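You operate a simulated robot arm through the tools that you are given. There is no shell and no other tool. Be economical: measure what you need, move in short steps, check, and stop when the job is done.

The job below is to be done with a simulated robot arm. You get a single attempt, and the scene is never put back.

Task
The pine shelf is locked askew: level it with the red level.
Fine: loosen its wing nut, turn the height knob till the bubble rests between the lines, tighten the nut, then put the level back. Set down upright: red level.

The check looks at the end state, three seconds after you hand in, the way a careful person would. Anything else that was tipped, shoved, dropped, spilled or broken makes it a failure.

Robot
A 6-joint arm with a two-finger parallel gripper, fixed in place. Base frame: the origin is at the foot of the arm, x ahead of it, y to its left, z up; the work surface is at about z = 800. Readings come in mm, degrees, newtons and seconds.
With the tool pointing down near the work surface it reaches from about 180 to 840 mm from the base axis. Its first joint turns from -166.0 to 166.0 degrees. Payload 3.91 kg.
The TCP is the grasp point between the finger pads, 30 mm short of the fingertips. In the tool frame z runs along the fingers and y along their closing line. The gripper opens to 110 mm. The fingers are 20 mm wide and 10 mm thick; the gripper's body (48 by 112 mm) begins 55 mm behind the TCP.
Orientation is told as [roll, pitch, yaw] about the base's x, y, z axes, in that order, counted from this pose: with the fingers straight down and closing along the base's y, the tool's x points along the base's -x, its y along +y and its z along -z.

Tools
- The arm moves only by the tool jog_arm. Its argument "steps" is a list of rows, each an object (a shift or turn left out is 0, a gripper value left out holds the last) with "rotation": the turn, a rotation vector about the tool's x, y, z in units of 5 degrees (1.0 is 5 degrees), a list of three; "xyz": the shift along the tool's x, y, z in units of 50 mm (1.0 is 50 mm), a list of three; "fingers": the opening, from 0 (shut) to 1 (fully open). In form: [{"rotation": [ax, ay, az], "xyz": [tx, ty, tz], "fingers": fingers}, ...]. A call has 1 to 20 rows; each row shifts and turns the commanded pose from where the row before left it, along the tool's axes as they then stand. A call with a number of a shift or a turn outside -1 to 1 is refused whole. Each row takes 0.2 s and may step no farther than 50 mm and 8.6 degrees from the row before; otherwise, or with a gripper value out of range, the whole call is refused. Where a pose cannot be reached the arm comes as near as it can. A force on the tool above 90 N (or 10 N above the force at the start of the call, whichever is more), or a blocked arm, ends the call early, and 0.2 s more pass. Each finger travels about 108 mm/s and halts on what it meets, pressing with about 21 N; the grip force reading is that of the motor and also rises with nothing between the fingers. The clock runs only during rows and for 0.2 s after the last one: add rows that do not move to give the fingers time. It gives the time, the measured TCP pose, the force on the tool (base axes), the opening and the grip force at its end, in the units of the frame above (readings bear some noise), with the torque about the TCP (base axes, N m) and any sound that the robot's microphone picked up, and new pictures: "pictures" is both (left out), scene, wrist or none.
- Cameras (640 x 400 px; columns grow to the right, rows downward): "scene" is fixed at [397.9, 499.3, 1509.9]; the picture's right is [-0.98, -0.17, 0.00], its down [-0.07, 0.38, -0.92] and it looks along [0.16, -0.91, -0.38] (base axes); focal length 348 px, centre (320, 200). "wrist" rides on the gripper at [77, 7, -114] in the tool frame; the picture's right is [-0.09, 1.00, 0.00], its down [-0.80, -0.07, -0.59] and it looks along [-0.59, -0.05, 0.80] (tool axes); focal length 270 px, centre (320, 200). There is no depth. A picture from a camera that has moved, and an enlarged one, comes with that camera's place and axes in the base frame and with its lens.
- lift_body(by): slides the trunk up (or, below 0, down) by that many mm; the arm rides with it, the base frame stays. It gives what a move gives, with no picture.
- enlarge(camera, box): a new picture of the part [left, top, right, bottom] of that camera's present view, enlarged. It takes no simulated time.
- finish_job(): hands the job in; it is judged then, once.

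Go step by step. Nothing tells you positions but the pictures and the camera data: compare them with the known pose of the tool, close in by small moves and look again before you grip or let go. The budget is 120 turns and 200 pictures, counting those below and the enlarged ones. Unless the task says otherwise, let go and move clear before handing in, and close with one line.

The tools are called as name(argument=value, ...) on one line, values as JSON. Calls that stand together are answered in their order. jog_arm: Moves the arm, as the interface text tells. Its arguments: {"type":"object","properties":{"steps":{"type":"array","items":{"type":"object","properties":{"rotation":{"type":"array","items":{"type":"number"}},"xyz":{"type":"array","items":{"type":"number"}},"fingers":{"type":"number"}}}},"pictures":{"type":"string","enum":["both","scene","wrist","none"]}},"required":["steps"]} The other tools are called the same way: lift_body (by) slides the trunk up or down; enlarge (camera, box) takes an enlarged picture of a part of a camera's view; finish_job () hands the job in.

At the start:

```text
time: 0.0
position: [72.0, -351.2, 1336.2]
tool_rot: [0.0, 0.0, 0.0]
contact_force: [0.3, -0.4, -0.9]
torque: [-0.01, 0.03, -0.01]
gripper_width: 109.8
grip_force: 0.1
trunk travel left (down, up): [-475.0, 65.0]
```

scene: 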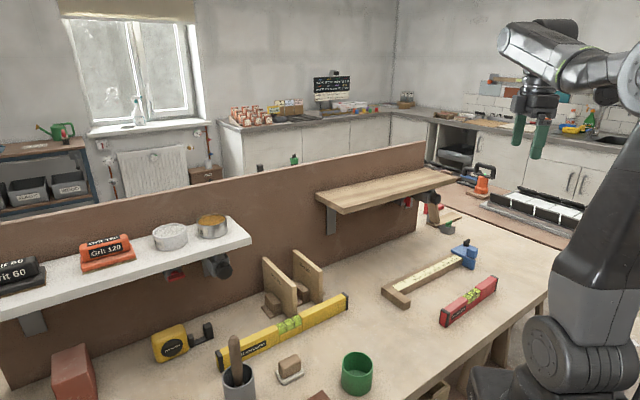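
wrist: 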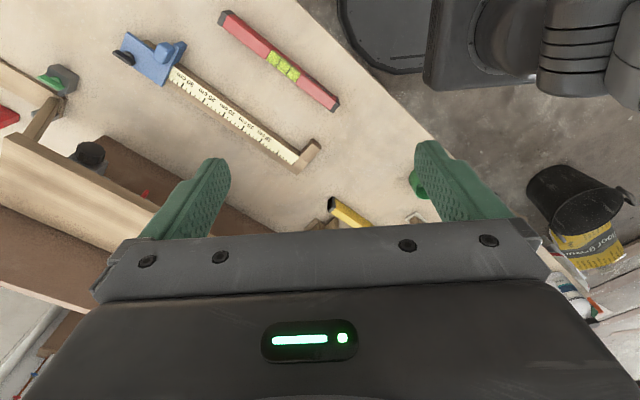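

The pine shelf hangs on the board, and the red level lies on the bench near the arm. I'll enlarge the views to find the wing nut and height knob.

enlarge(camera="scene", box=[300, 140, 510, 270])

enlarge(camera="scene", box=[370, 230, 530, 330])

enlarge(camera="wrist", box=[0, 0, 350, 220])

```text
3.05 times, centred on (405, 205) of scene
camera zoom: at [397.9, 499.3, 1509.9], right [-0.98, -0.17, 0.0], down [-0.07, 0.38, -0.92], along [0.16, -0.91, -0.38], focal length 1059 px, centre (61, 185)
```

zoom: 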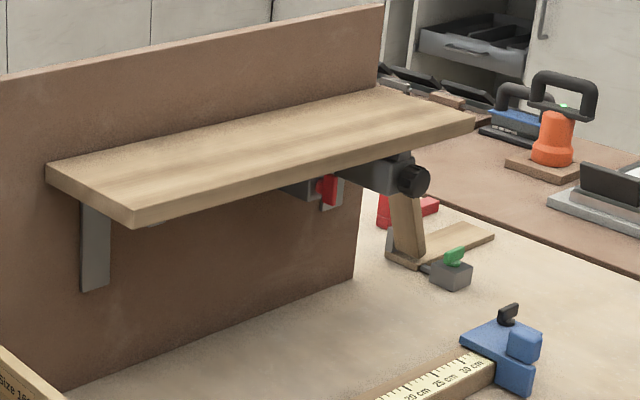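

```text
4.00 times, centred on (450, 280) of scene
camera zoom: at [397.9, 499.3, 1509.9], right [-0.98, -0.17, 0.0], down [-0.07, 0.38, -0.92], along [0.16, -0.91, -0.38], focal length 1390 px, centre (-200, -120)
```

zoom: 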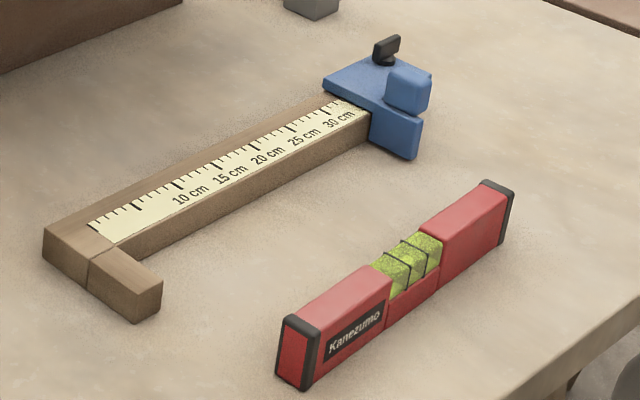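

```text
1.82 times, centred on (175, 110) of wrist
camera zoom: at [-4.4, -344.2, 1451.7], right [0.09, 1.0, 0.0], down [0.8, -0.07, 0.59], along [0.59, -0.05, -0.8], focal length 491 px, centre (584, 364)
```

zoom: 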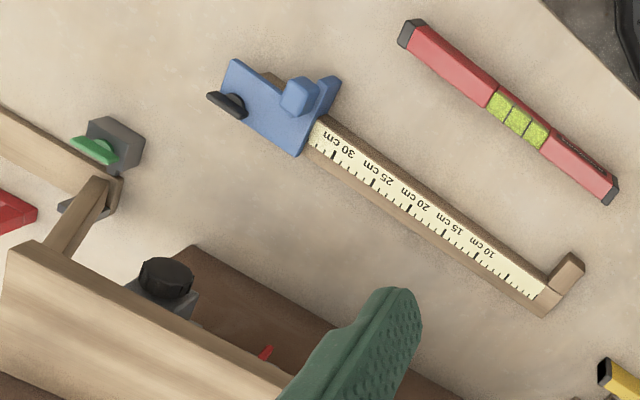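

The red level's centre is near (94,-428) with its axis at yaw about 48°, parallel to the shelf. The knob is near (180,-781,1010) and the red wing nut near (286,-740,1000). I'll turn the gripper across the level and descend partway.

jog_arm(steps=[{"rotation": [0, 0, -0.96], "xyz": [0, 0, 0.4]}, {"rotation": [0, 0, -0.96], "xyz": [0, 0, 0.4]}, {"rotation": [0, 0, -0.96], "xyz": [0, 0, 0.4]}, {"rotation": [0, 0, -0.96], "xyz": [0, 0, 0.4]}, {"rotation": [0, 0, -0.96], "xyz": [0, 0, 0.4]}, {"rotation": [0, 0, -0.96], "xyz": [0, 0, 0.4]}, {"rotation": [0, 0, -0.96], "xyz": [0, 0, 0.4]}, {"rotation": [0, 0, -0.96], "xyz": [0, 0, 0.4]}, {"rotation": [0, 0, -0.96], "xyz": [0, 0, 0.4]}, {"rotation": [0, 0, -0.96], "xyz": [0, 0, 0.4]}, {"xyz": [0.85, -0.68, 0.5]}, {"xyz": [0, 0, 0]}])

```text
refused: row 11 steps farther than a row can; nothing moved
```

Same plan; I'll split the sideways shift over two rows.

jog_arm(steps=[{"rotation": [0, 0, -0.96], "xyz": [0, 0, 0.4]}, {"rotation": [0, 0, -0.96], "xyz": [0, 0, 0.4]}, {"rotation": [0, 0, -0.96], "xyz": [0, 0, 0.4]}, {"rotation": [0, 0, -0.96], "xyz": [0, 0, 0.4]}, {"rotation": [0, 0, -0.96], "xyz": [0, 0, 0.4]}, {"rotation": [0, 0, -0.96], "xyz": [0, 0, 0.4]}, {"rotation": [0, 0, -0.96], "xyz": [0, 0, 0.4]}, {"rotation": [0, 0, -0.96], "xyz": [0, 0, 0.4]}, {"rotation": [0, 0, -0.96], "xyz": [0, 0, 0.4]}, {"rotation": [0, 0, -0.96], "xyz": [0, 0, 0.4]}, {"xyz": [0.42, -0.68, 0.3]}, {"xyz": [0.42, -0.68, 0.3]}, {"xyz": [0, 0, 0.5]}, {"xyz": [0, 0, 0]}])

```text
time: 3.0
position: [96.1, -427.4, 1077.2]
tool_rot: [-0.1, 0.0, 48.1]
contact_force: [1.1, -0.2, -0.3]
torque: [-0.02, 0.02, 0.0]
gripper_width: 109.9
grip_force: 0.1
trunk travel left (down, up): [-475.0, 65.0]
camera wrist: at [39.4, -480.1, 1194.5], right [-0.68, 0.73, 0.0], down [0.59, 0.55, 0.59], along [0.43, 0.41, -0.8], focal length 270 px, centre (320, 200)
```

scene: 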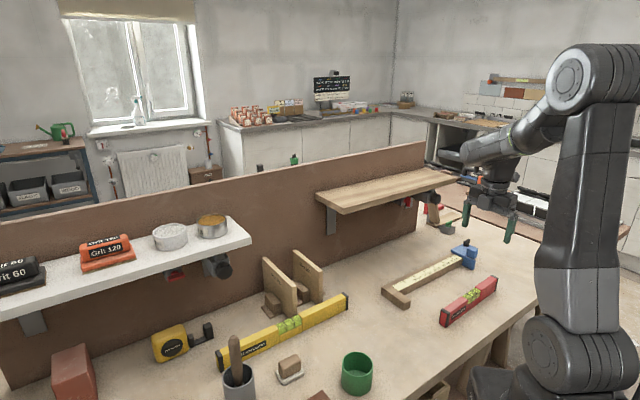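
wrist: 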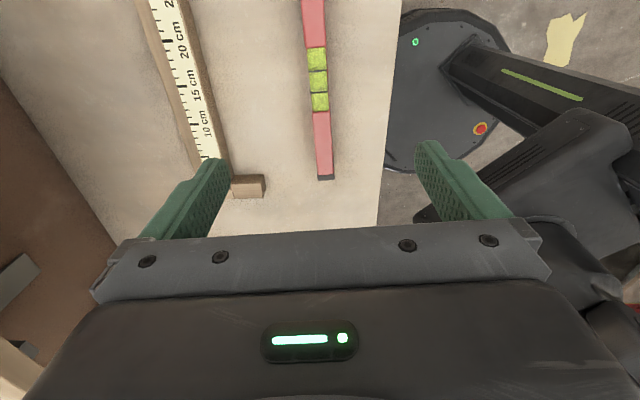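

The level is centred under the tool and aligned. I'll descend to just above the bench.

jog_arm(steps=[{"xyz": [0, 0, 0.8], "fingers": 0.7}, {"xyz": [0, 0, 0.8]}, {"xyz": [0, 0, 0.8]}, {"xyz": [0, 0, 0.8]}, {"xyz": [0, 0, 0.4]}, {"xyz": [0, 0, 0.3]}, {}])

enlarge(camera="scene", box=[420, 220, 540, 340])

```text
time: 4.6
position: [92.7, -428.4, 884.9]
tool_rot: [0.0, -0.1, 48.1]
contact_force: [0.1, -0.4, 0.3]
torque: [0.0, -0.02, 0.01]
gripper_width: 77.1
grip_force: 0.0
trunk travel left (down, up): [-475.0, 65.0]
camera wrist: at [37.2, -480.3, 1000.8], right [-0.68, 0.73, 0.0], down [0.59, 0.55, 0.59], along [0.43, 0.41, -0.8], focal length 270 px, centre (320, 200)
```

scene: 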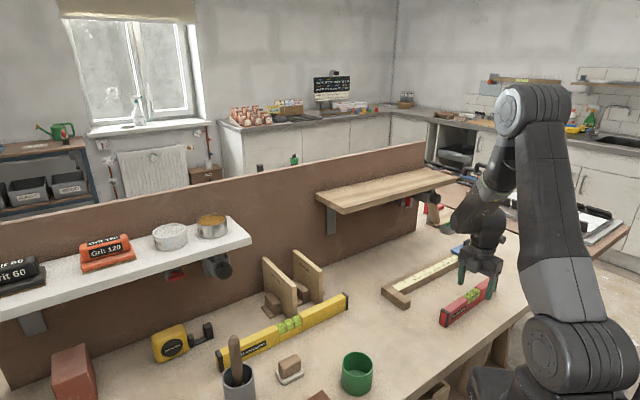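
wrist: 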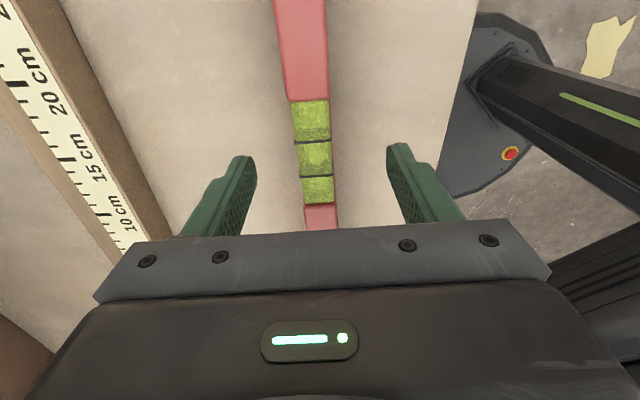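

```text
3.33 times, centred on (480, 280) of scene
camera zoom: at [397.9, 499.3, 1509.9], right [-0.98, -0.17, 0.0], down [-0.07, 0.38, -0.92], along [0.16, -0.91, -0.38], focal length 1158 px, centre (-213, -67)
```

zoom: 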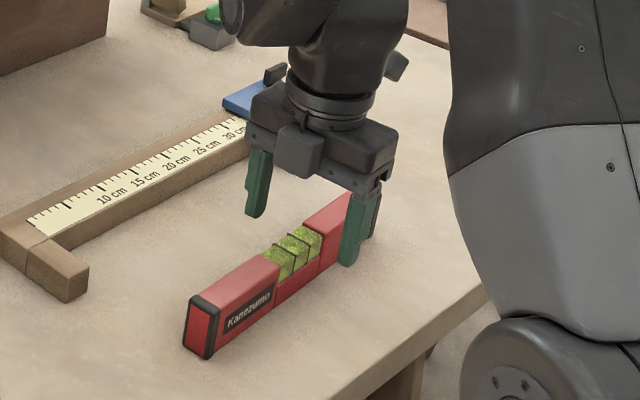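

Still centred. I'll lower to grasp height and close.

jog_arm(steps=[{"xyz": [-0.03, 0, 0.5]}, {"xyz": [0, 0, 0.42]}, {}, {"fingers": 0.1}, {"fingers": 0.1}, {}, {}])

enlarge(camera="scene", box=[420, 220, 540, 340])

```text
time: 6.2
position: [94.8, -426.7, 840.8]
tool_rot: [-0.1, 0.0, 47.9]
contact_force: [-0.6, -1.0, 0.5]
torque: [-0.28, 0.19, 0.01]
gripper_width: 23.7
grip_force: 21.2
trunk travel left (down, up): [-475.0, 65.0]
camera wrist: at [39.4, -479.7, 956.2], right [-0.68, 0.73, 0.0], down [0.59, 0.55, 0.59], along [0.43, 0.41, -0.8], focal length 270 px, centre (320, 200)
```

scene: 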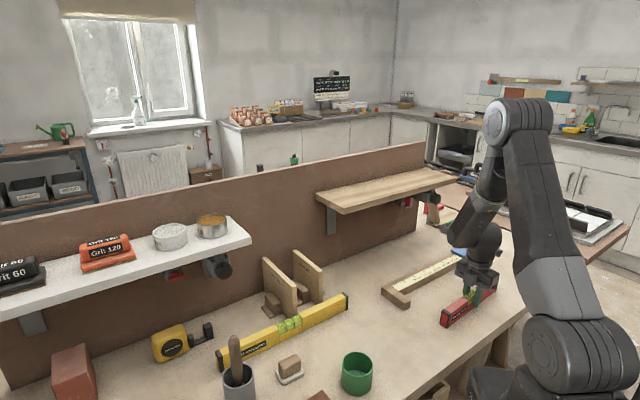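
wrist: 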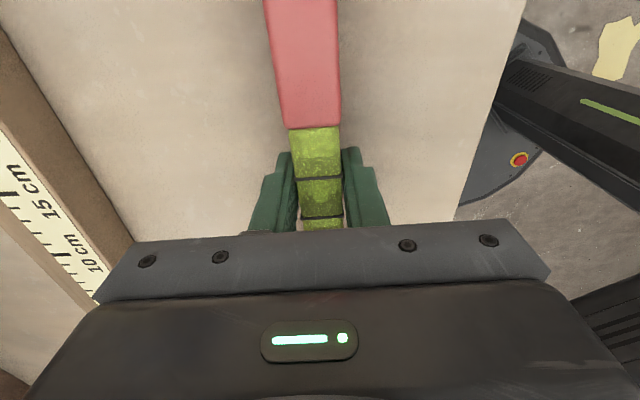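

```text
3.33 times, centred on (480, 280) of scene
camera zoom: at [397.9, 499.3, 1509.9], right [-0.98, -0.17, 0.0], down [-0.07, 0.38, -0.92], along [0.16, -0.91, -0.38], focal length 1158 px, centre (-213, -67)
```

zoom: 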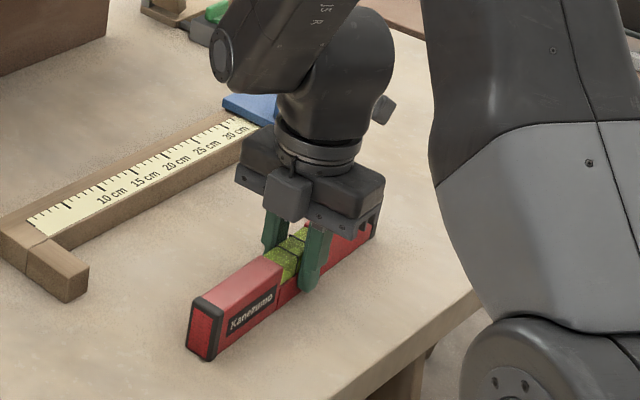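

Gripped at 23.7 mm. I'll lift the level straight up, well above the shelf height.

jog_arm(steps=[{"xyz": [0, 0, -0.3]}, {"xyz": [0, 0, -0.6]}, {"xyz": [0, 0, -0.8]}, {"xyz": [0, 0, -0.8]}, {"xyz": [0, 0, -0.8]}, {"xyz": [0, 0, -0.8]}, {"xyz": [0, 0, -0.8]}, {"xyz": [0, 0, -0.8]}, {"xyz": [0, 0, -0.8]}, {"xyz": [0, 0, -0.4]}, {}])

enlarge(camera="scene", box=[310, 150, 470, 250])

```text
time: 8.6
position: [95.1, -428.1, 1187.0]
tool_rot: [0.1, 0.0, 48.0]
contact_force: [-0.2, -0.3, 0.0]
torque: [-0.01, 0.01, 0.0]
gripper_width: 11.0
grip_force: 0.1
trunk travel left (down, up): [-475.0, 65.0]
camera wrist: at [38.4, -480.7, 1303.2], right [-0.68, 0.73, 0.0], down [0.59, 0.55, 0.59], along [0.43, 0.41, -0.8], focal length 270 px, centre (320, 200)
```

scene: 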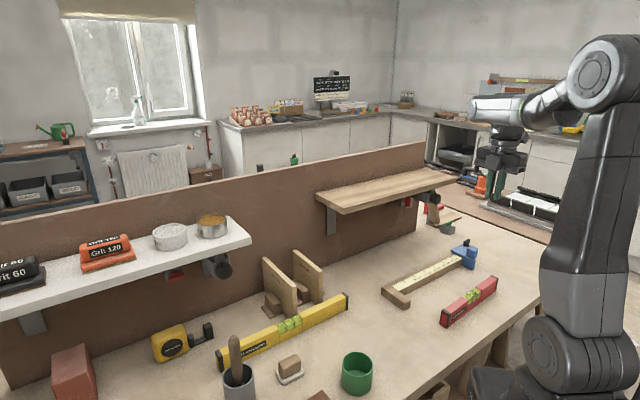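
wrist: 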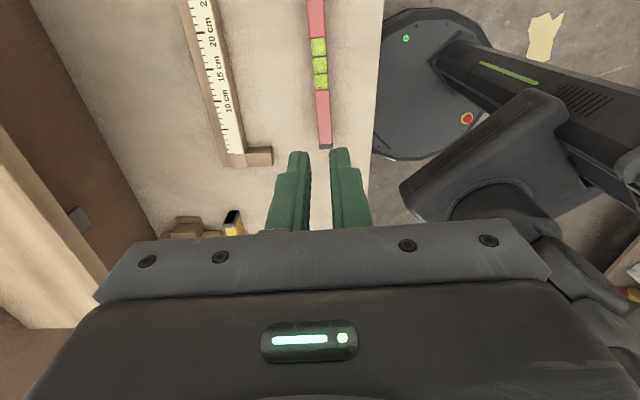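

```text
4.00 times, centred on (390, 200) of scene
camera zoom: at [397.9, 499.3, 1509.9], right [-0.98, -0.17, 0.0], down [-0.07, 0.38, -0.92], along [0.16, -0.91, -0.38], focal length 1390 px, centre (40, 200)
```

zoom: 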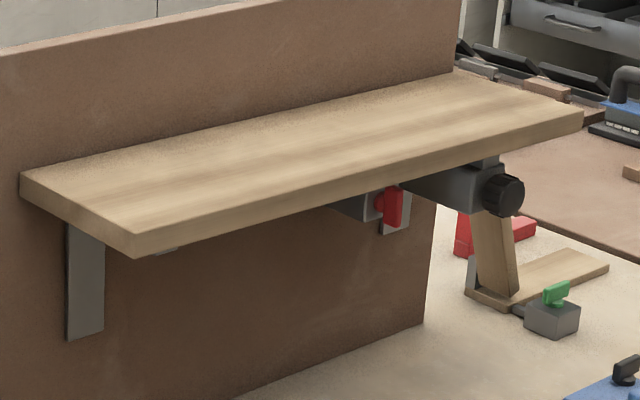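

The level slipped out and stayed put, standing upright on the bench with the same pose. I'll go back down a little lower, squeeze with target 0, and test with a gentle lift.

jog_arm(steps=[{"xyz": [0, 0, 0.8], "fingers": 0.5}, {"xyz": [0, 0, 0.8]}, {"xyz": [0, 0, 0.8]}, {"xyz": [0, 0, 0.8]}, {"xyz": [0, 0, 0.8]}, {"xyz": [0, 0, 0.8]}, {"xyz": [0, 0, 0.8]}, {"xyz": [0, 0, 0.8]}, {}])

```text
time: 10.6
position: [98.1, -425.5, 863.8]
tool_rot: [0.0, 0.0, 48.0]
contact_force: [0.1, 0.6, -0.3]
torque: [0.0, 0.01, -0.01]
gripper_width: 55.1
grip_force: 0.1
trunk travel left (down, up): [-475.0, 65.0]
camera wrist: at [40.7, -478.5, 979.4], right [-0.68, 0.73, 0.0], down [0.59, 0.55, 0.59], along [0.43, 0.41, -0.8], focal length 270 px, centre (320, 200)
```

scene: 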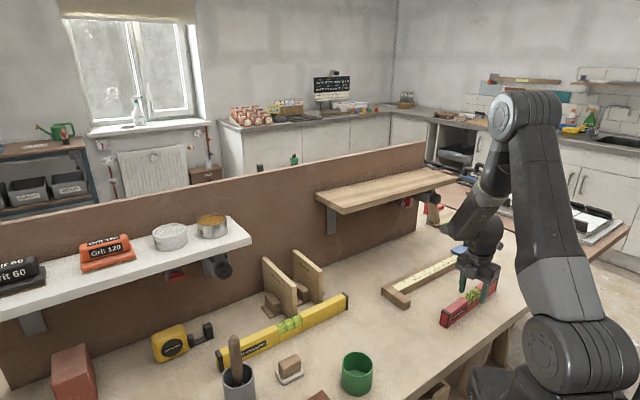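
wrist: 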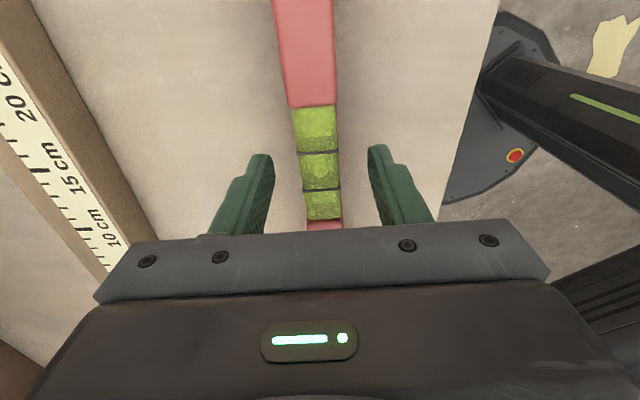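

Going to z≈836, squeezing, then a slow lift test.

jog_arm(steps=[{"xyz": [0.05, 0, 0.56]}, {}, {"fingers": 0}, {}, {}, {}], pictures="none")

jog_arm(steps=[{"xyz": [0, 0, -0.06]}, {"xyz": [0, 0, -0.06]}, {"xyz": [0, 0, -0.08]}, {}])

enlarge(camera="scene", box=[420, 220, 540, 340])

```text
time: 12.0
position: [93.8, -428.8, 835.6]
tool_rot: [0.0, 0.0, 47.9]
contact_force: [1.2, -0.4, 1.9]
torque: [-0.1, 0.06, -0.03]
gripper_width: 23.7
grip_force: 20.8
trunk travel left (down, up): [-475.0, 65.0]
```

```text
time: 13.0
position: [93.8, -428.5, 847.7]
tool_rot: [0.0, 0.0, 48.0]
contact_force: [-0.3, -0.5, -3.4]
torque: [0.01, 0.01, -0.01]
gripper_width: 23.9
grip_force: 21.5
trunk travel left (down, up): [-475.0, 65.0]
camera wrist: at [37.8, -480.9, 962.2], right [-0.68, 0.73, 0.0], down [0.59, 0.55, 0.59], along [0.43, 0.41, -0.8], focal length 270 px, centre (320, 200)
```

scene: 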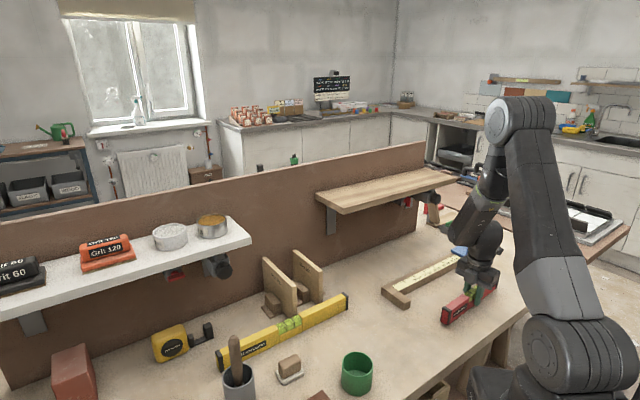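
wrist: 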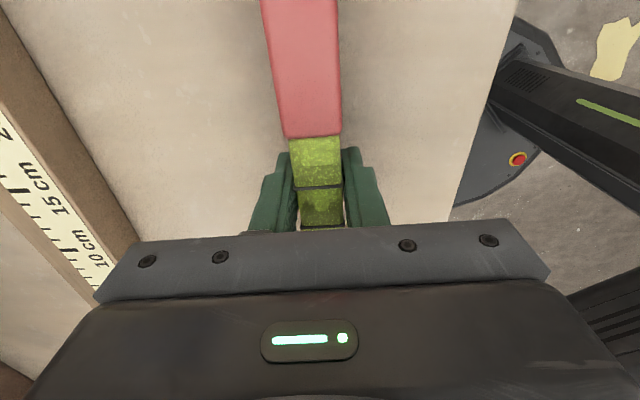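

```text
3.33 times, centred on (480, 280) of scene
camera zoom: at [397.9, 499.3, 1509.9], right [-0.98, -0.17, 0.0], down [-0.07, 0.38, -0.92], along [0.16, -0.91, -0.38], focal length 1158 px, centre (-213, -67)
```

zoom: 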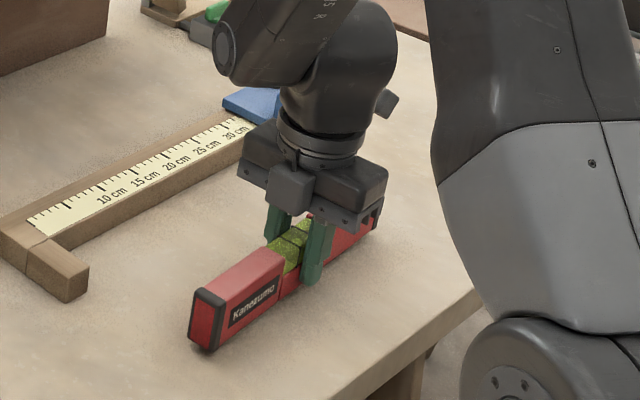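

Now it hangs in the grip (about 3.5 N). I'll lift it gently, ramping the speed.

jog_arm(steps=[{"xyz": [0, 0, -0.15]}, {"xyz": [0, 0, -0.25]}, {"xyz": [0, 0, -0.35]}, {"xyz": [0, 0, -0.4]}, {"xyz": [0, 0, -0.4]}, {"xyz": [0, 0, -0.4]}, {"xyz": [0, 0, -0.4]}, {"xyz": [0, 0, -0.4]}, {"xyz": [0, 0, -0.4]}, {"xyz": [0, 0, -0.4]}, {"xyz": [0, 0, -0.4]}, {"xyz": [0, 0, -0.4]}, {"xyz": [0, 0, -0.4]}, {"xyz": [0, 0, -0.4]}, {"xyz": [0, 0, -0.4]}, {"xyz": [0, 0, -0.4]}, {"xyz": [0, 0, -0.4]}, {"xyz": [0, 0, -0.3]}, {"xyz": [0, 0, -0.2]}, {}])

```text
time: 17.2
position: [95.2, -428.4, 1187.9]
tool_rot: [0.0, -0.1, 48.0]
contact_force: [0.1, -0.8, -3.7]
torque: [-0.01, 0.0, 0.0]
gripper_width: 24.0
grip_force: 21.1
trunk travel left (down, up): [-475.0, 65.0]
camera wrist: at [38.9, -481.0, 1304.8], right [-0.68, 0.73, 0.0], down [0.59, 0.55, 0.59], along [0.43, 0.41, -0.8], focal length 270 px, centre (320, 200)
```

scene: 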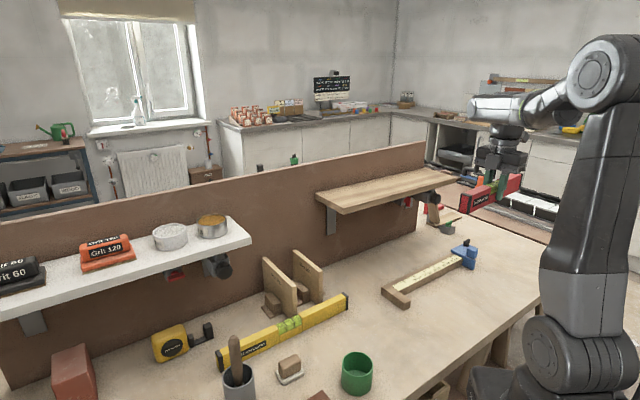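
wrist: 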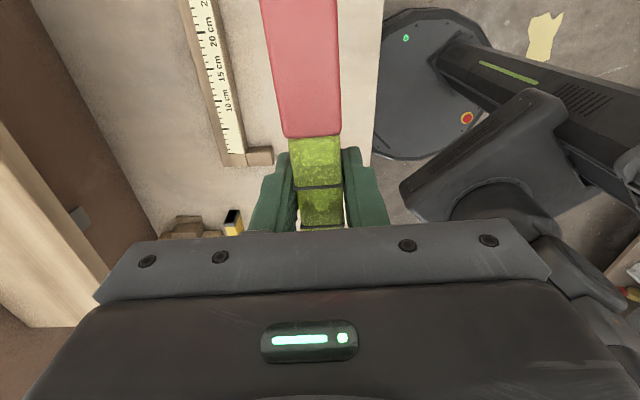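

The level is held firmly at 24 mm. I'll raise it a bit more and move it toward the shelf, stopping to measure the shelf's pose.

jog_arm(steps=[{"xyz": [0, -0.1, -0.2]}, {"xyz": [0, -0.2, -0.3]}, {"xyz": [0, -0.3, -0.3]}, {"xyz": [0, -0.4, -0.2]}, {"xyz": [0, -0.4, 0]}, {"xyz": [0, -0.4, 0]}, {"xyz": [0, -0.4, 0]}, {"xyz": [0, -0.4, 0]}, {"xyz": [0, -0.4, 0]}, {"xyz": [0, -0.4, 0]}, {"xyz": [0, -0.4, 0]}, {"xyz": [0, -0.3, 0]}, {"xyz": [0, -0.2, 0]}, {}])

enlarge(camera="wrist", box=[0, 0, 320, 240])

```text
time: 20.2
position: [253.8, -572.3, 1237.8]
tool_rot: [0.1, 0.0, 48.0]
contact_force: [0.6, -0.3, -3.1]
torque: [0.0, 0.01, 0.01]
gripper_width: 23.9
grip_force: 20.8
trunk travel left (down, up): [-475.0, 65.0]
camera wrist: at [198.2, -624.9, 1354.0], right [-0.68, 0.73, 0.0], down [0.59, 0.55, 0.59], along [0.43, 0.41, -0.8], focal length 270 px, centre (320, 200)
```

scene: 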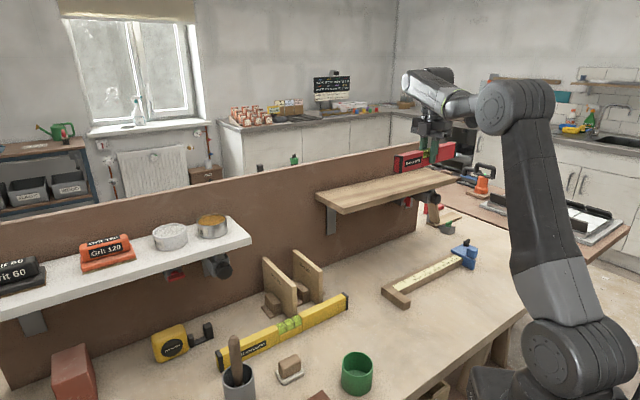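
wrist: 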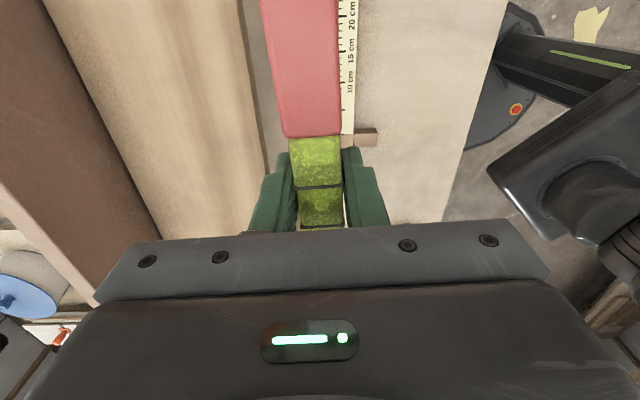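

```text
1.67 times, centred on (160, 120) of wrist
camera zoom: at [198.2, -624.9, 1354.0], right [-0.68, 0.73, 0.0], down [0.59, 0.55, 0.59], along [0.43, 0.41, -0.8], focal length 450 px, centre (587, 333)
```

zoom: 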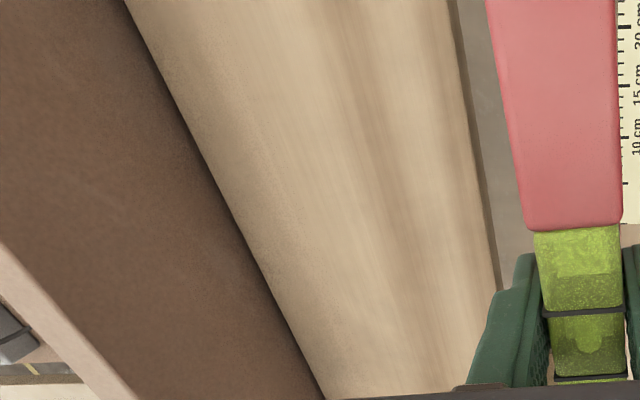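

The shelf's axis is at yaw about 46.5°, with its left end about 2–3° high. I'll move over the shelf centre (about (347,-664), top z≈1096) and match its yaw and tilt.

jog_arm(steps=[{"xyz": [0, -0.2, 0]}, {"xyz": [0, -0.35, 0]}, {"xyz": [0.04, -0.4, 0]}, {"xyz": [0.04, -0.4, 0]}, {"xyz": [0.04, -0.4, 0]}, {"xyz": [0, -0.4, 0]}, {"xyz": [0, -0.3, 0]}, {"xyz": [0, -0.16, 0]}, {"rotation": [0, 0, 0.3]}, {"rotation": [0, -0.25, 0]}, {"rotation": [0, -0.2, 0]}, {"xyz": [0, 0, 0.3]}, {"xyz": [0, 0, 0.4]}, {"xyz": [0, 0, 0.3]}, {}])

enlarge(camera="scene", box=[310, 130, 470, 230])

```text
time: 23.4
position: [319.3, -634.5, 1182.6]
tool_rot: [0.0, -2.3, 46.5]
contact_force: [-0.2, -0.2, -4.2]
torque: [-0.02, 0.03, -0.01]
gripper_width: 23.6
grip_force: 20.9
out of reach, approached as far as the arm can: row 6, 7, 8, 10
trunk travel left (down, up): [-475.0, 65.0]
camera wrist: at [258.4, -688.9, 1296.2], right [-0.66, 0.75, 0.0], down [0.59, 0.52, 0.63], along [0.47, 0.42, -0.78], focal length 270 px, centre (320, 200)
```

scene: 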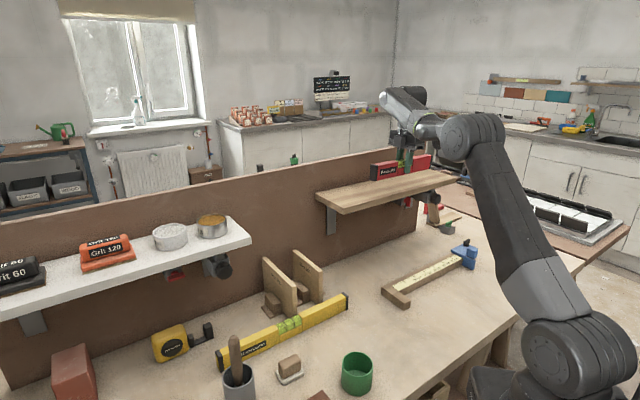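
wrist: 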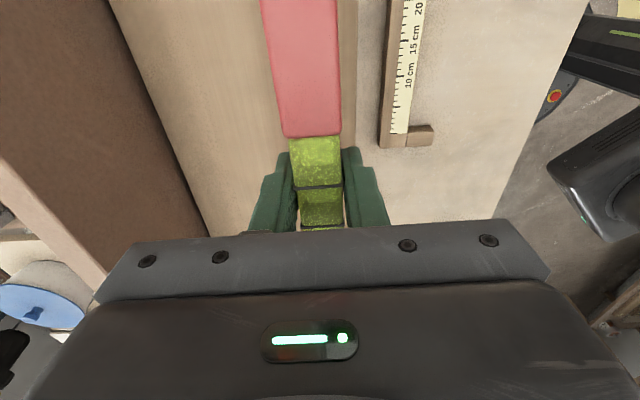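

```text
4.00 times, centred on (390, 180) of scene
camera zoom: at [397.9, 499.3, 1509.9], right [-0.98, -0.17, 0.0], down [-0.07, 0.38, -0.92], along [0.16, -0.91, -0.38], focal length 1390 px, centre (40, 280)
```

zoom: 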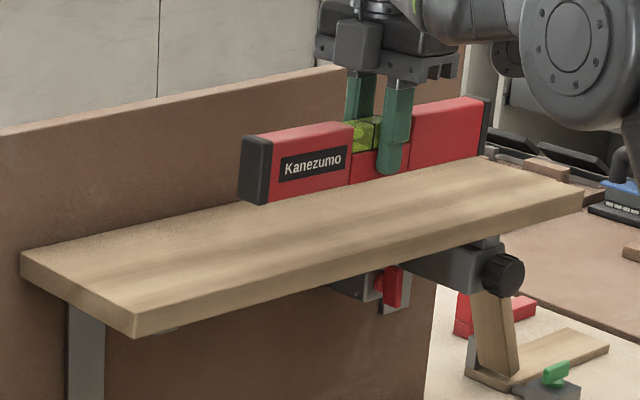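

The level hovers correctly over the shelf, but the arm is near its reach. I'll raise the trunk for more reach, then bring the level lower and further in.

lift_body(by=65)

jog_arm(steps=[{"xyz": [0, 0, 0.3]}, {"xyz": [0, 0, 0.4]}, {"xyz": [0, 0, 0.4]}, {"xyz": [0, -0.1, 0.3]}, {"xyz": [0, -0.2, 0.1]}, {"xyz": [0, -0.2, 0]}, {"xyz": [0, -0.1, 0]}, {}], pictures="wrist")

enlarge(camera="scene", box=[310, 130, 470, 230])

```text
time: 24.4
position: [318.9, -634.2, 1247.4]
tool_rot: [0.0, -2.2, 46.6]
contact_force: [0.0, 0.6, -3.4]
torque: [0.03, 0.01, -0.01]
gripper_width: 23.7
grip_force: 21.2
trunk travel left (down, up): [-540.0, 0.0]
```

```text
time: 26.2
position: [342.6, -652.9, 1174.5]
tool_rot: [-0.1, -2.3, 46.5]
contact_force: [0.3, 0.3, -3.2]
torque: [0.01, 0.0, 0.0]
gripper_width: 24.0
grip_force: 20.5
trunk travel left (down, up): [-540.0, 0.0]
camera wrist: at [282.9, -708.0, 1287.3], right [-0.66, 0.75, 0.0], down [0.59, 0.52, 0.63], along [0.47, 0.42, -0.78], focal length 270 px, centre (320, 200)
```

wrist: 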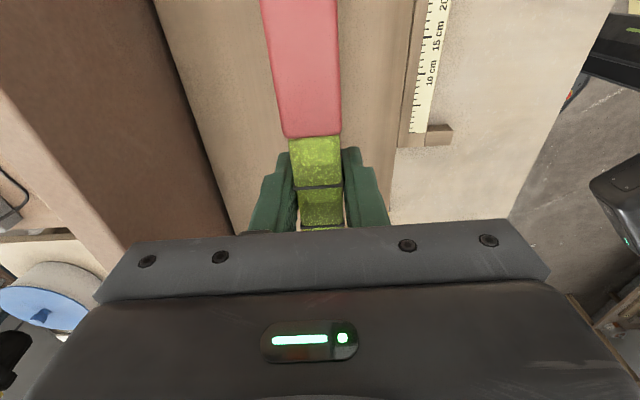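

```text
4.00 times, centred on (390, 180) of scene
camera zoom: at [397.9, 499.3, 1509.9], right [-0.98, -0.17, 0.0], down [-0.07, 0.38, -0.92], along [0.16, -0.91, -0.38], focal length 1390 px, centre (40, 280)
```

zoom: 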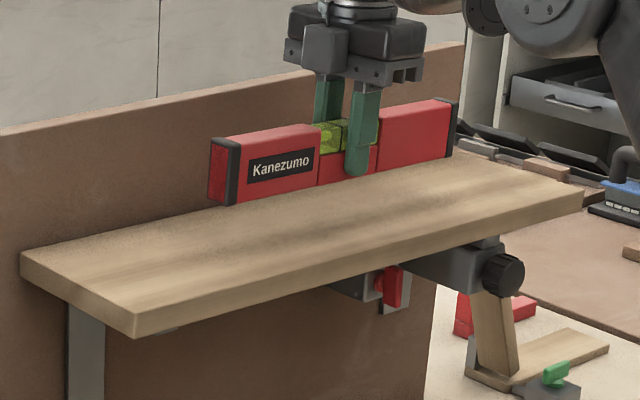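

Now about 60 mm inside the front edge. I'll descend slowly until contact.

jog_arm(steps=[{"xyz": [0, 0, 0.2]}, {"xyz": [0, 0, 0.2]}, {"xyz": [0, 0, 0.16]}, {}], pictures="none")

enlarge(camera="scene", box=[350, 140, 450, 200])

```text
time: 27.2
position: [344.5, -652.2, 1146.2]
tool_rot: [0.0, -2.3, 46.4]
contact_force: [0.1, -0.4, -4.0]
torque: [-0.02, -0.02, 0.01]
gripper_width: 23.8
grip_force: 20.9
trunk travel left (down, up): [-540.0, 0.0]
```

```text
6.40 times, centred on (400, 170) of scene
camera zoom: at [397.9, 499.3, 1509.9], right [-0.98, -0.17, 0.0], down [-0.07, 0.38, -0.92], along [0.16, -0.91, -0.38], focal length 2224 px, centre (-192, 392)
```

zoom: 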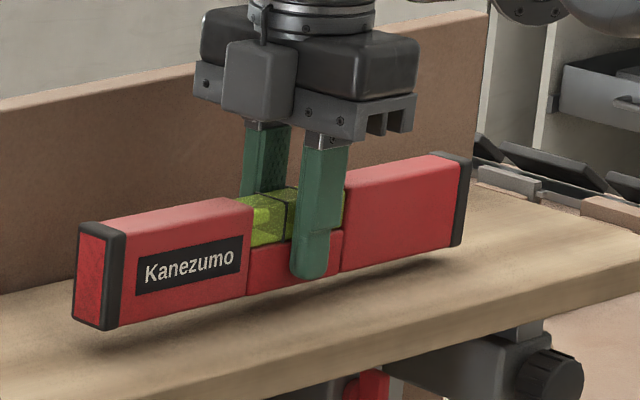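

Gap is small and looks parallel. I'll creep down.

jog_arm(steps=[{"xyz": [0, 0, 0.06]}, {"xyz": [0, 0, 0.06]}, {"xyz": [0, 0, 0.04]}, {}], pictures="none")

enlarge(camera="scene", box=[350, 140, 450, 200])

```text
time: 28.2
position: [343.1, -652.6, 1137.0]
tool_rot: [0.0, -2.2, 46.5]
contact_force: [0.2, 0.0, -4.1]
torque: [0.0, 0.02, 0.01]
gripper_width: 23.6
grip_force: 20.3
trunk travel left (down, up): [-540.0, 0.0]
```

```text
6.40 times, centred on (400, 170) of scene
camera zoom: at [397.9, 499.3, 1509.9], right [-0.98, -0.17, 0.0], down [-0.07, 0.38, -0.92], along [0.16, -0.91, -0.38], focal length 2224 px, centre (-192, 392)
```

zoom: 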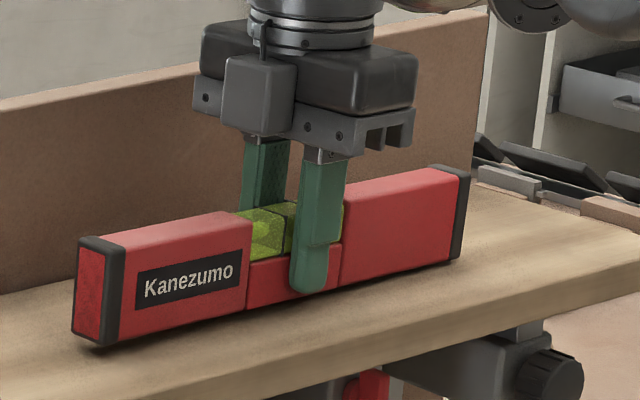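

jog_arm(steps=[{"xyz": [0, 0, 0.03]}, {"xyz": [0, 0, 0.03]}, {}], pictures="none")

enlarge(camera="scene", box=[350, 140, 450, 200])

```text
time: 29.0
position: [343.6, -651.9, 1135.5]
tool_rot: [0.0, -2.3, 46.5]
contact_force: [0.9, -0.8, -3.1]
torque: [0.02, 0.0, 0.01]
gripper_width: 23.8
grip_force: 20.6
trunk travel left (down, up): [-540.0, 0.0]
```

```text
6.40 times, centred on (400, 170) of scene
camera zoom: at [397.9, 499.3, 1509.9], right [-0.98, -0.17, 0.0], down [-0.07, 0.38, -0.92], along [0.16, -0.91, -0.38], focal length 2224 px, centre (-192, 392)
```

zoom: 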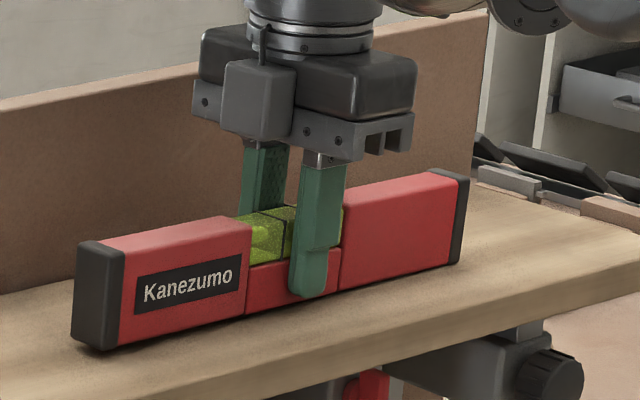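

Nearly down; a bit more.

jog_arm(steps=[{"xyz": [0, 0, 0.03]}, {"xyz": [0, 0, 0.03]}, {}], pictures="none")

enlarge(camera="scene", box=[350, 140, 450, 200])

```text
time: 29.8
position: [343.1, -650.7, 1131.2]
tool_rot: [0.1, -2.2, 46.5]
contact_force: [0.5, -1.7, 0.9]
torque: [-0.52, 0.42, 0.06]
gripper_width: 23.7
grip_force: 20.9
trunk travel left (down, up): [-540.0, 0.0]
```

```text
6.40 times, centred on (400, 170) of scene
camera zoom: at [397.9, 499.3, 1509.9], right [-0.98, -0.17, 0.0], down [-0.07, 0.38, -0.92], along [0.16, -0.91, -0.38], focal length 2224 px, centre (-192, 392)
```

zoom: 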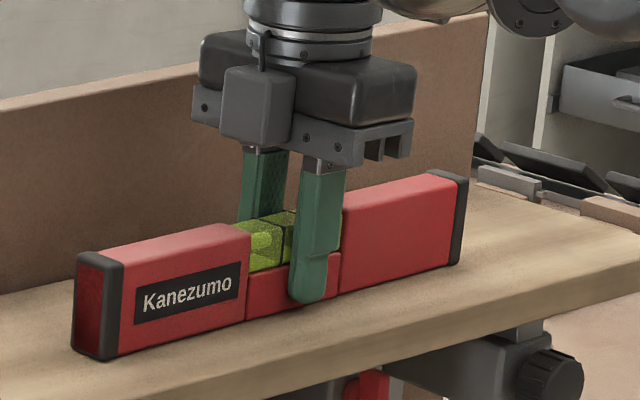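

One end is in contact. I'll relax the grip gently so it settles.

jog_arm(steps=[{"fingers": 0.24}, {"fingers": 0.28}, {"fingers": 0.4}, {"fingers": 0.5}, {}], pictures="wrist")

enlarge(camera="scene", box=[350, 140, 450, 200])

```text
time: 31.0
position: [344.2, -651.4, 1132.0]
tool_rot: [0.0, -2.3, 46.5]
contact_force: [-0.6, 0.2, 0.6]
torque: [0.0, 0.01, -0.06]
gripper_width: 54.8
grip_force: 0.1
trunk travel left (down, up): [-540.0, 0.0]
camera wrist: at [283.2, -706.0, 1244.6], right [-0.66, 0.75, 0.0], down [0.59, 0.52, 0.63], along [0.47, 0.42, -0.78], focal length 270 px, centre (320, 200)
```

wrist: 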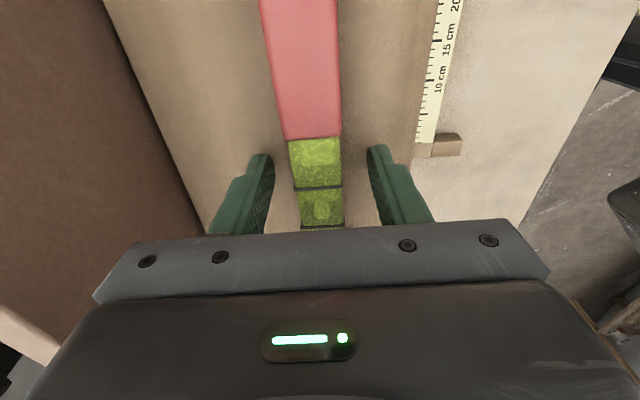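

```text
6.40 times, centred on (400, 170) of scene
camera zoom: at [397.9, 499.3, 1509.9], right [-0.98, -0.17, 0.0], down [-0.07, 0.38, -0.92], along [0.16, -0.91, -0.38], focal length 2224 px, centre (-192, 392)
```

zoom: 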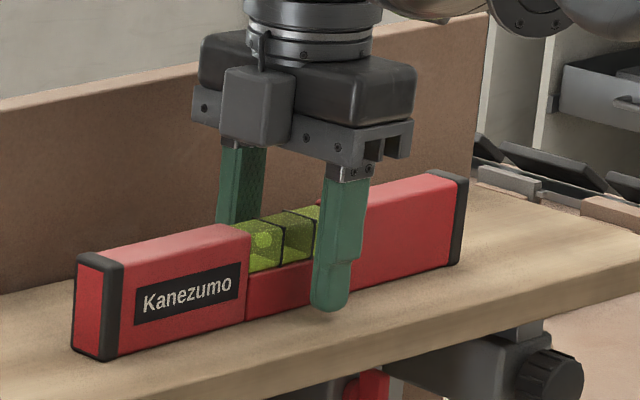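

Level stands on the shelf. I'll rise clear, then look at the bubble.

jog_arm(steps=[{"xyz": [0, 0, -0.4]}, {"xyz": [0, 0, -0.6]}, {"xyz": [0, 0, -0.6]}, {"xyz": [0, 0.6, -0.4]}, {"xyz": [0, 0.9, 0]}, {"xyz": [0, 0.9, 0]}, {"xyz": [0, 0.9, 0]}, {}])

enlarge(camera="scene", box=[376, 160, 424, 190])

enlarge(camera="scene", box=[385, 180, 449, 220])

```text
time: 32.8
position: [221.3, -543.2, 1231.4]
tool_rot: [0.0, -2.2, 46.6]
contact_force: [-0.4, 0.1, 0.2]
torque: [-0.05, 0.0, 0.05]
gripper_width: 55.1
grip_force: 0.1
trunk travel left (down, up): [-540.0, 0.0]
camera wrist: at [161.1, -597.0, 1343.1], right [-0.66, 0.75, 0.0], down [0.59, 0.52, 0.63], along [0.47, 0.42, -0.78], focal length 270 px, centre (320, 200)
```

scene: 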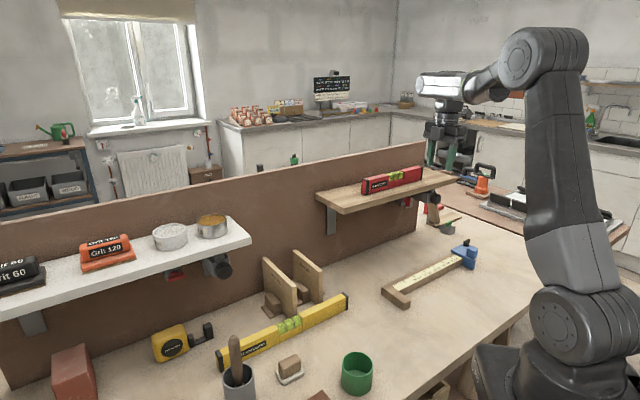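
wrist: 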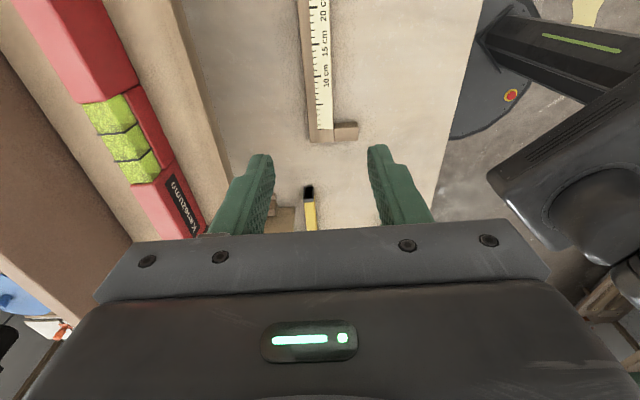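

```text
13.33 times, centred on (400, 175) of scene
camera zoom: at [397.9, 499.3, 1509.9], right [-0.98, -0.17, 0.0], down [-0.07, 0.38, -0.92], along [0.16, -0.91, -0.38], focal length 4633 px, centre (-747, 533)
```

zoom: 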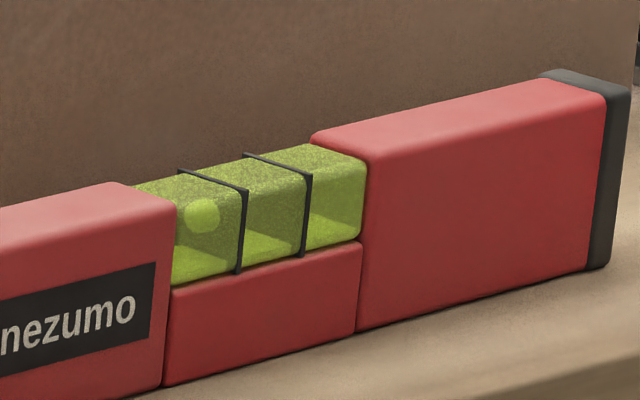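

```text
10.00 times, centred on (417, 200) of scene
camera zoom: at [397.9, 499.3, 1509.9], right [-0.98, -0.17, 0.0], down [-0.07, 0.38, -0.92], along [0.16, -0.91, -0.38], focal length 3475 px, centre (-650, 200)
```

zoom: 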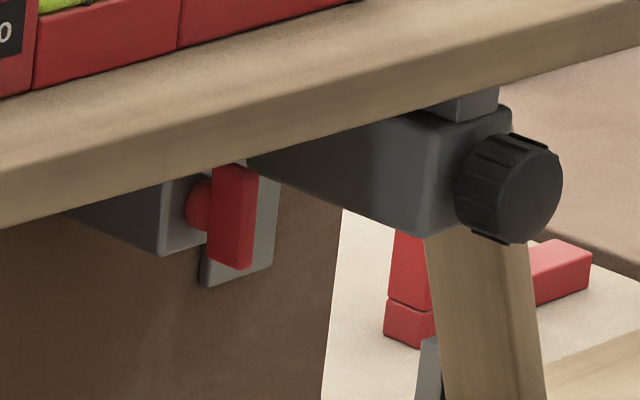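

The bubble sits far left, so the left end is high. The knob and red wing nut both face the robot with horizontal axes. I'll tip the tool to horizontal, pointing at the board, in front of the shelf.

jog_arm(steps=[{"rotation": [0, 0.45, 0]}, {"rotation": [1, 0, 0]}, {"rotation": [1, 0, 0]}, {"rotation": [1, 0, 0]}, {"rotation": [1, 0, 0]}, {"rotation": [1, 0, 0]}, {"rotation": [1, 0, 0]}, {"rotation": [1, 0, 0]}, {"rotation": [1, 0, 0]}, {"rotation": [1, 0, 0]}, {"rotation": [1, 0, 0]}, {"rotation": [1, 0, 0]}, {"rotation": [1, 0, 0]}, {"rotation": [1, 0, 0]}, {"rotation": [1, 0, 0]}, {"rotation": [1, 0, 0]}, {"rotation": [1, 0, 0]}, {"rotation": [1, 0, 0]}, {"rotation": [1, 0, 0]}, {}])

```text
time: 37.0
position: [264.1, -569.5, 1395.8]
tool_rot: [-82.4, -1.2, 46.0]
contact_force: [0.3, -0.6, 0.1]
torque: [0.02, 0.01, -0.01]
gripper_width: 54.9
grip_force: 0.1
out of reach, approached as far as the arm can: row 14, 15, 16, 17, 18, 19
trunk travel left (down, up): [-540.0, 0.0]
camera wrist: at [128.3, -545.9, 1404.5], right [-0.02, 0.17, -0.99], down [0.14, 0.98, 0.16], along [0.99, -0.13, -0.04], focal length 270 px, centre (320, 200)
```

scene: 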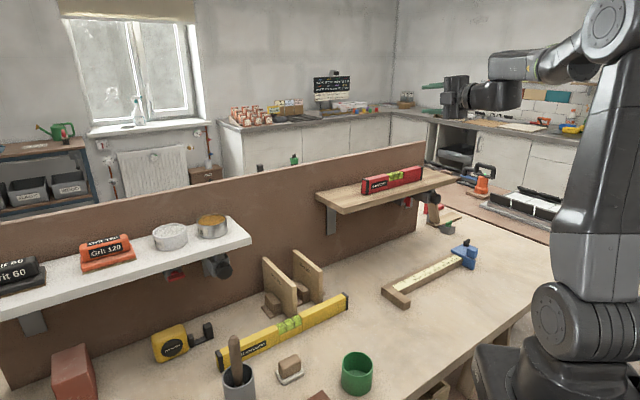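
wrist: 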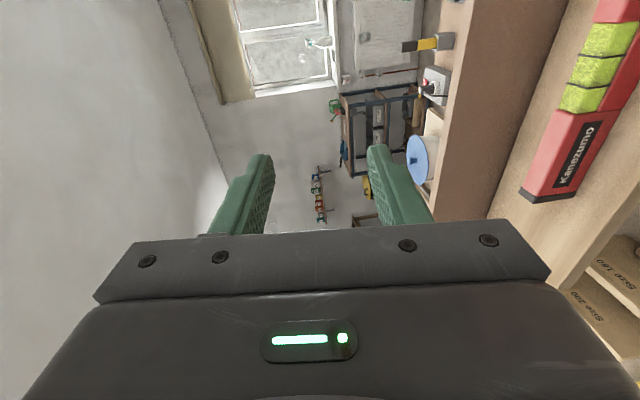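

The arm aligned itself straight and rose, so a lower trunk is needed for a horizontal tool at knob height. I'll back off a bit and lower the trunk in parts.

jog_arm(steps=[{"xyz": [0, 0, -0.6]}, {"xyz": [0, 0, -0.6]}, {}], pictures="none")

lift_body(by=-250)

jog_arm(steps=[{"rotation": [0.5, 0, 0]}, {"rotation": [0.5, 0, 0]}, {"rotation": [0.5, 0, 0]}, {}])

```text
time: 37.8
position: [221.6, -529.0, 1415.9]
tool_rot: [-83.3, -0.8, 46.2]
contact_force: [0.3, -0.1, -0.4]
torque: [-0.02, 0.02, 0.0]
gripper_width: 55.3
grip_force: 0.0
out of reach, approached as far as the arm can: row 1
trunk travel left (down, up): [-540.0, 0.0]
```

```text
time: 40.4
position: [222.9, -528.5, 1165.3]
tool_rot: [-83.2, -0.8, 46.3]
contact_force: [0.1, 0.1, 0.6]
torque: [0.02, 0.0, 0.0]
gripper_width: 55.0
grip_force: 0.0
trunk travel left (down, up): [-290.0, 250.0]
```

```text
time: 41.4
position: [229.0, -530.8, 1220.5]
tool_rot: [-90.0, -1.2, 46.2]
contact_force: [-0.3, -0.2, -0.4]
torque: [-0.03, 0.01, -0.01]
gripper_width: 54.9
grip_force: 0.0
out of reach, approached as far as the arm can: row 1, 2, 3
trunk travel left (down, up): [-290.0, 250.0]
camera wrist: at [92.6, -507.5, 1213.3], right [0.08, 0.08, -0.99], down [0.12, 0.99, 0.09], along [0.99, -0.13, 0.07], focal length 270 px, centre (320, 200)
```

scene: 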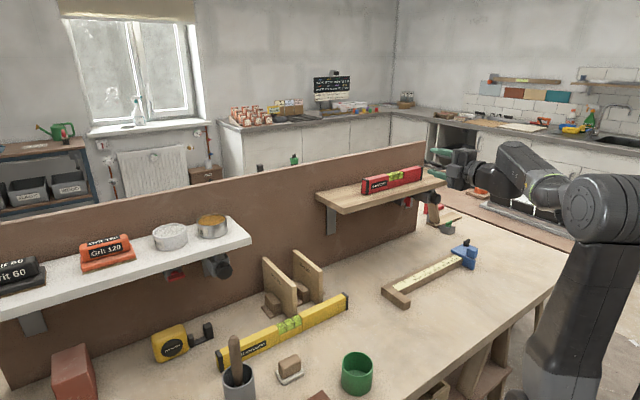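
wrist: 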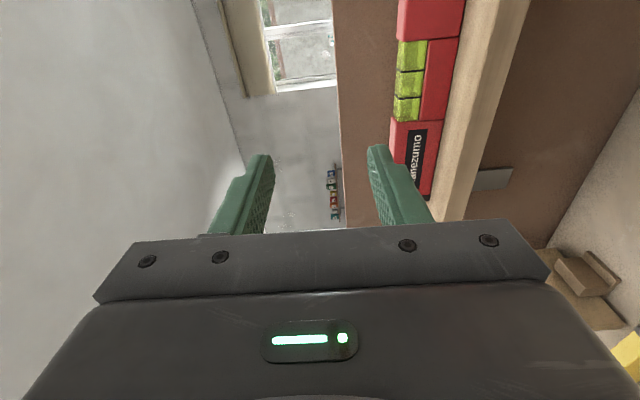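

Tool is horizontal now. I'll lower the trunk a further 215 mm to bring it to wing nut height.

lift_body(by=-215)

jog_arm(steps=[{"rotation": [0, 0, 1]}, {"rotation": [0, 0, 1]}, {"rotation": [0, 0, 1]}, {"rotation": [0, 0, 1]}, {"rotation": [0, 0, 1]}, {"rotation": [0, 0, 1]}, {"rotation": [0, 0, 1]}, {"rotation": [0, 0, 1]}, {"rotation": [0, 0, 1]}, {}])

```text
time: 43.7
position: [228.7, -532.6, 1004.5]
tool_rot: [-90.1, -1.1, 46.2]
contact_force: [-0.1, -0.4, -0.2]
torque: [0.02, 0.01, 0.0]
gripper_width: 54.9
grip_force: 0.1
trunk travel left (down, up): [-75.0, 465.0]
```

```text
time: 45.9
position: [227.5, -532.1, 1004.8]
tool_rot: [-90.1, -46.1, 46.1]
contact_force: [0.4, 0.1, 0.4]
torque: [0.02, 0.0, -0.02]
gripper_width: 54.9
grip_force: 0.0
trunk travel left (down, up): [-75.0, 465.0]
camera wrist: at [112.2, -487.1, 946.1], right [0.54, 0.56, -0.63], down [-0.08, 0.77, 0.63], along [0.84, -0.29, 0.46], focal length 270 px, centre (320, 200)
```

scene: 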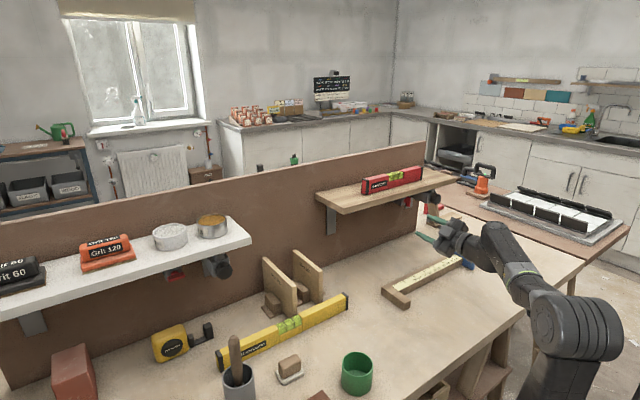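
wrist: 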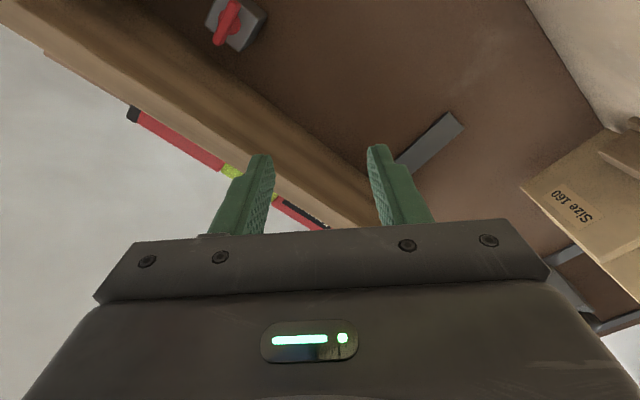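

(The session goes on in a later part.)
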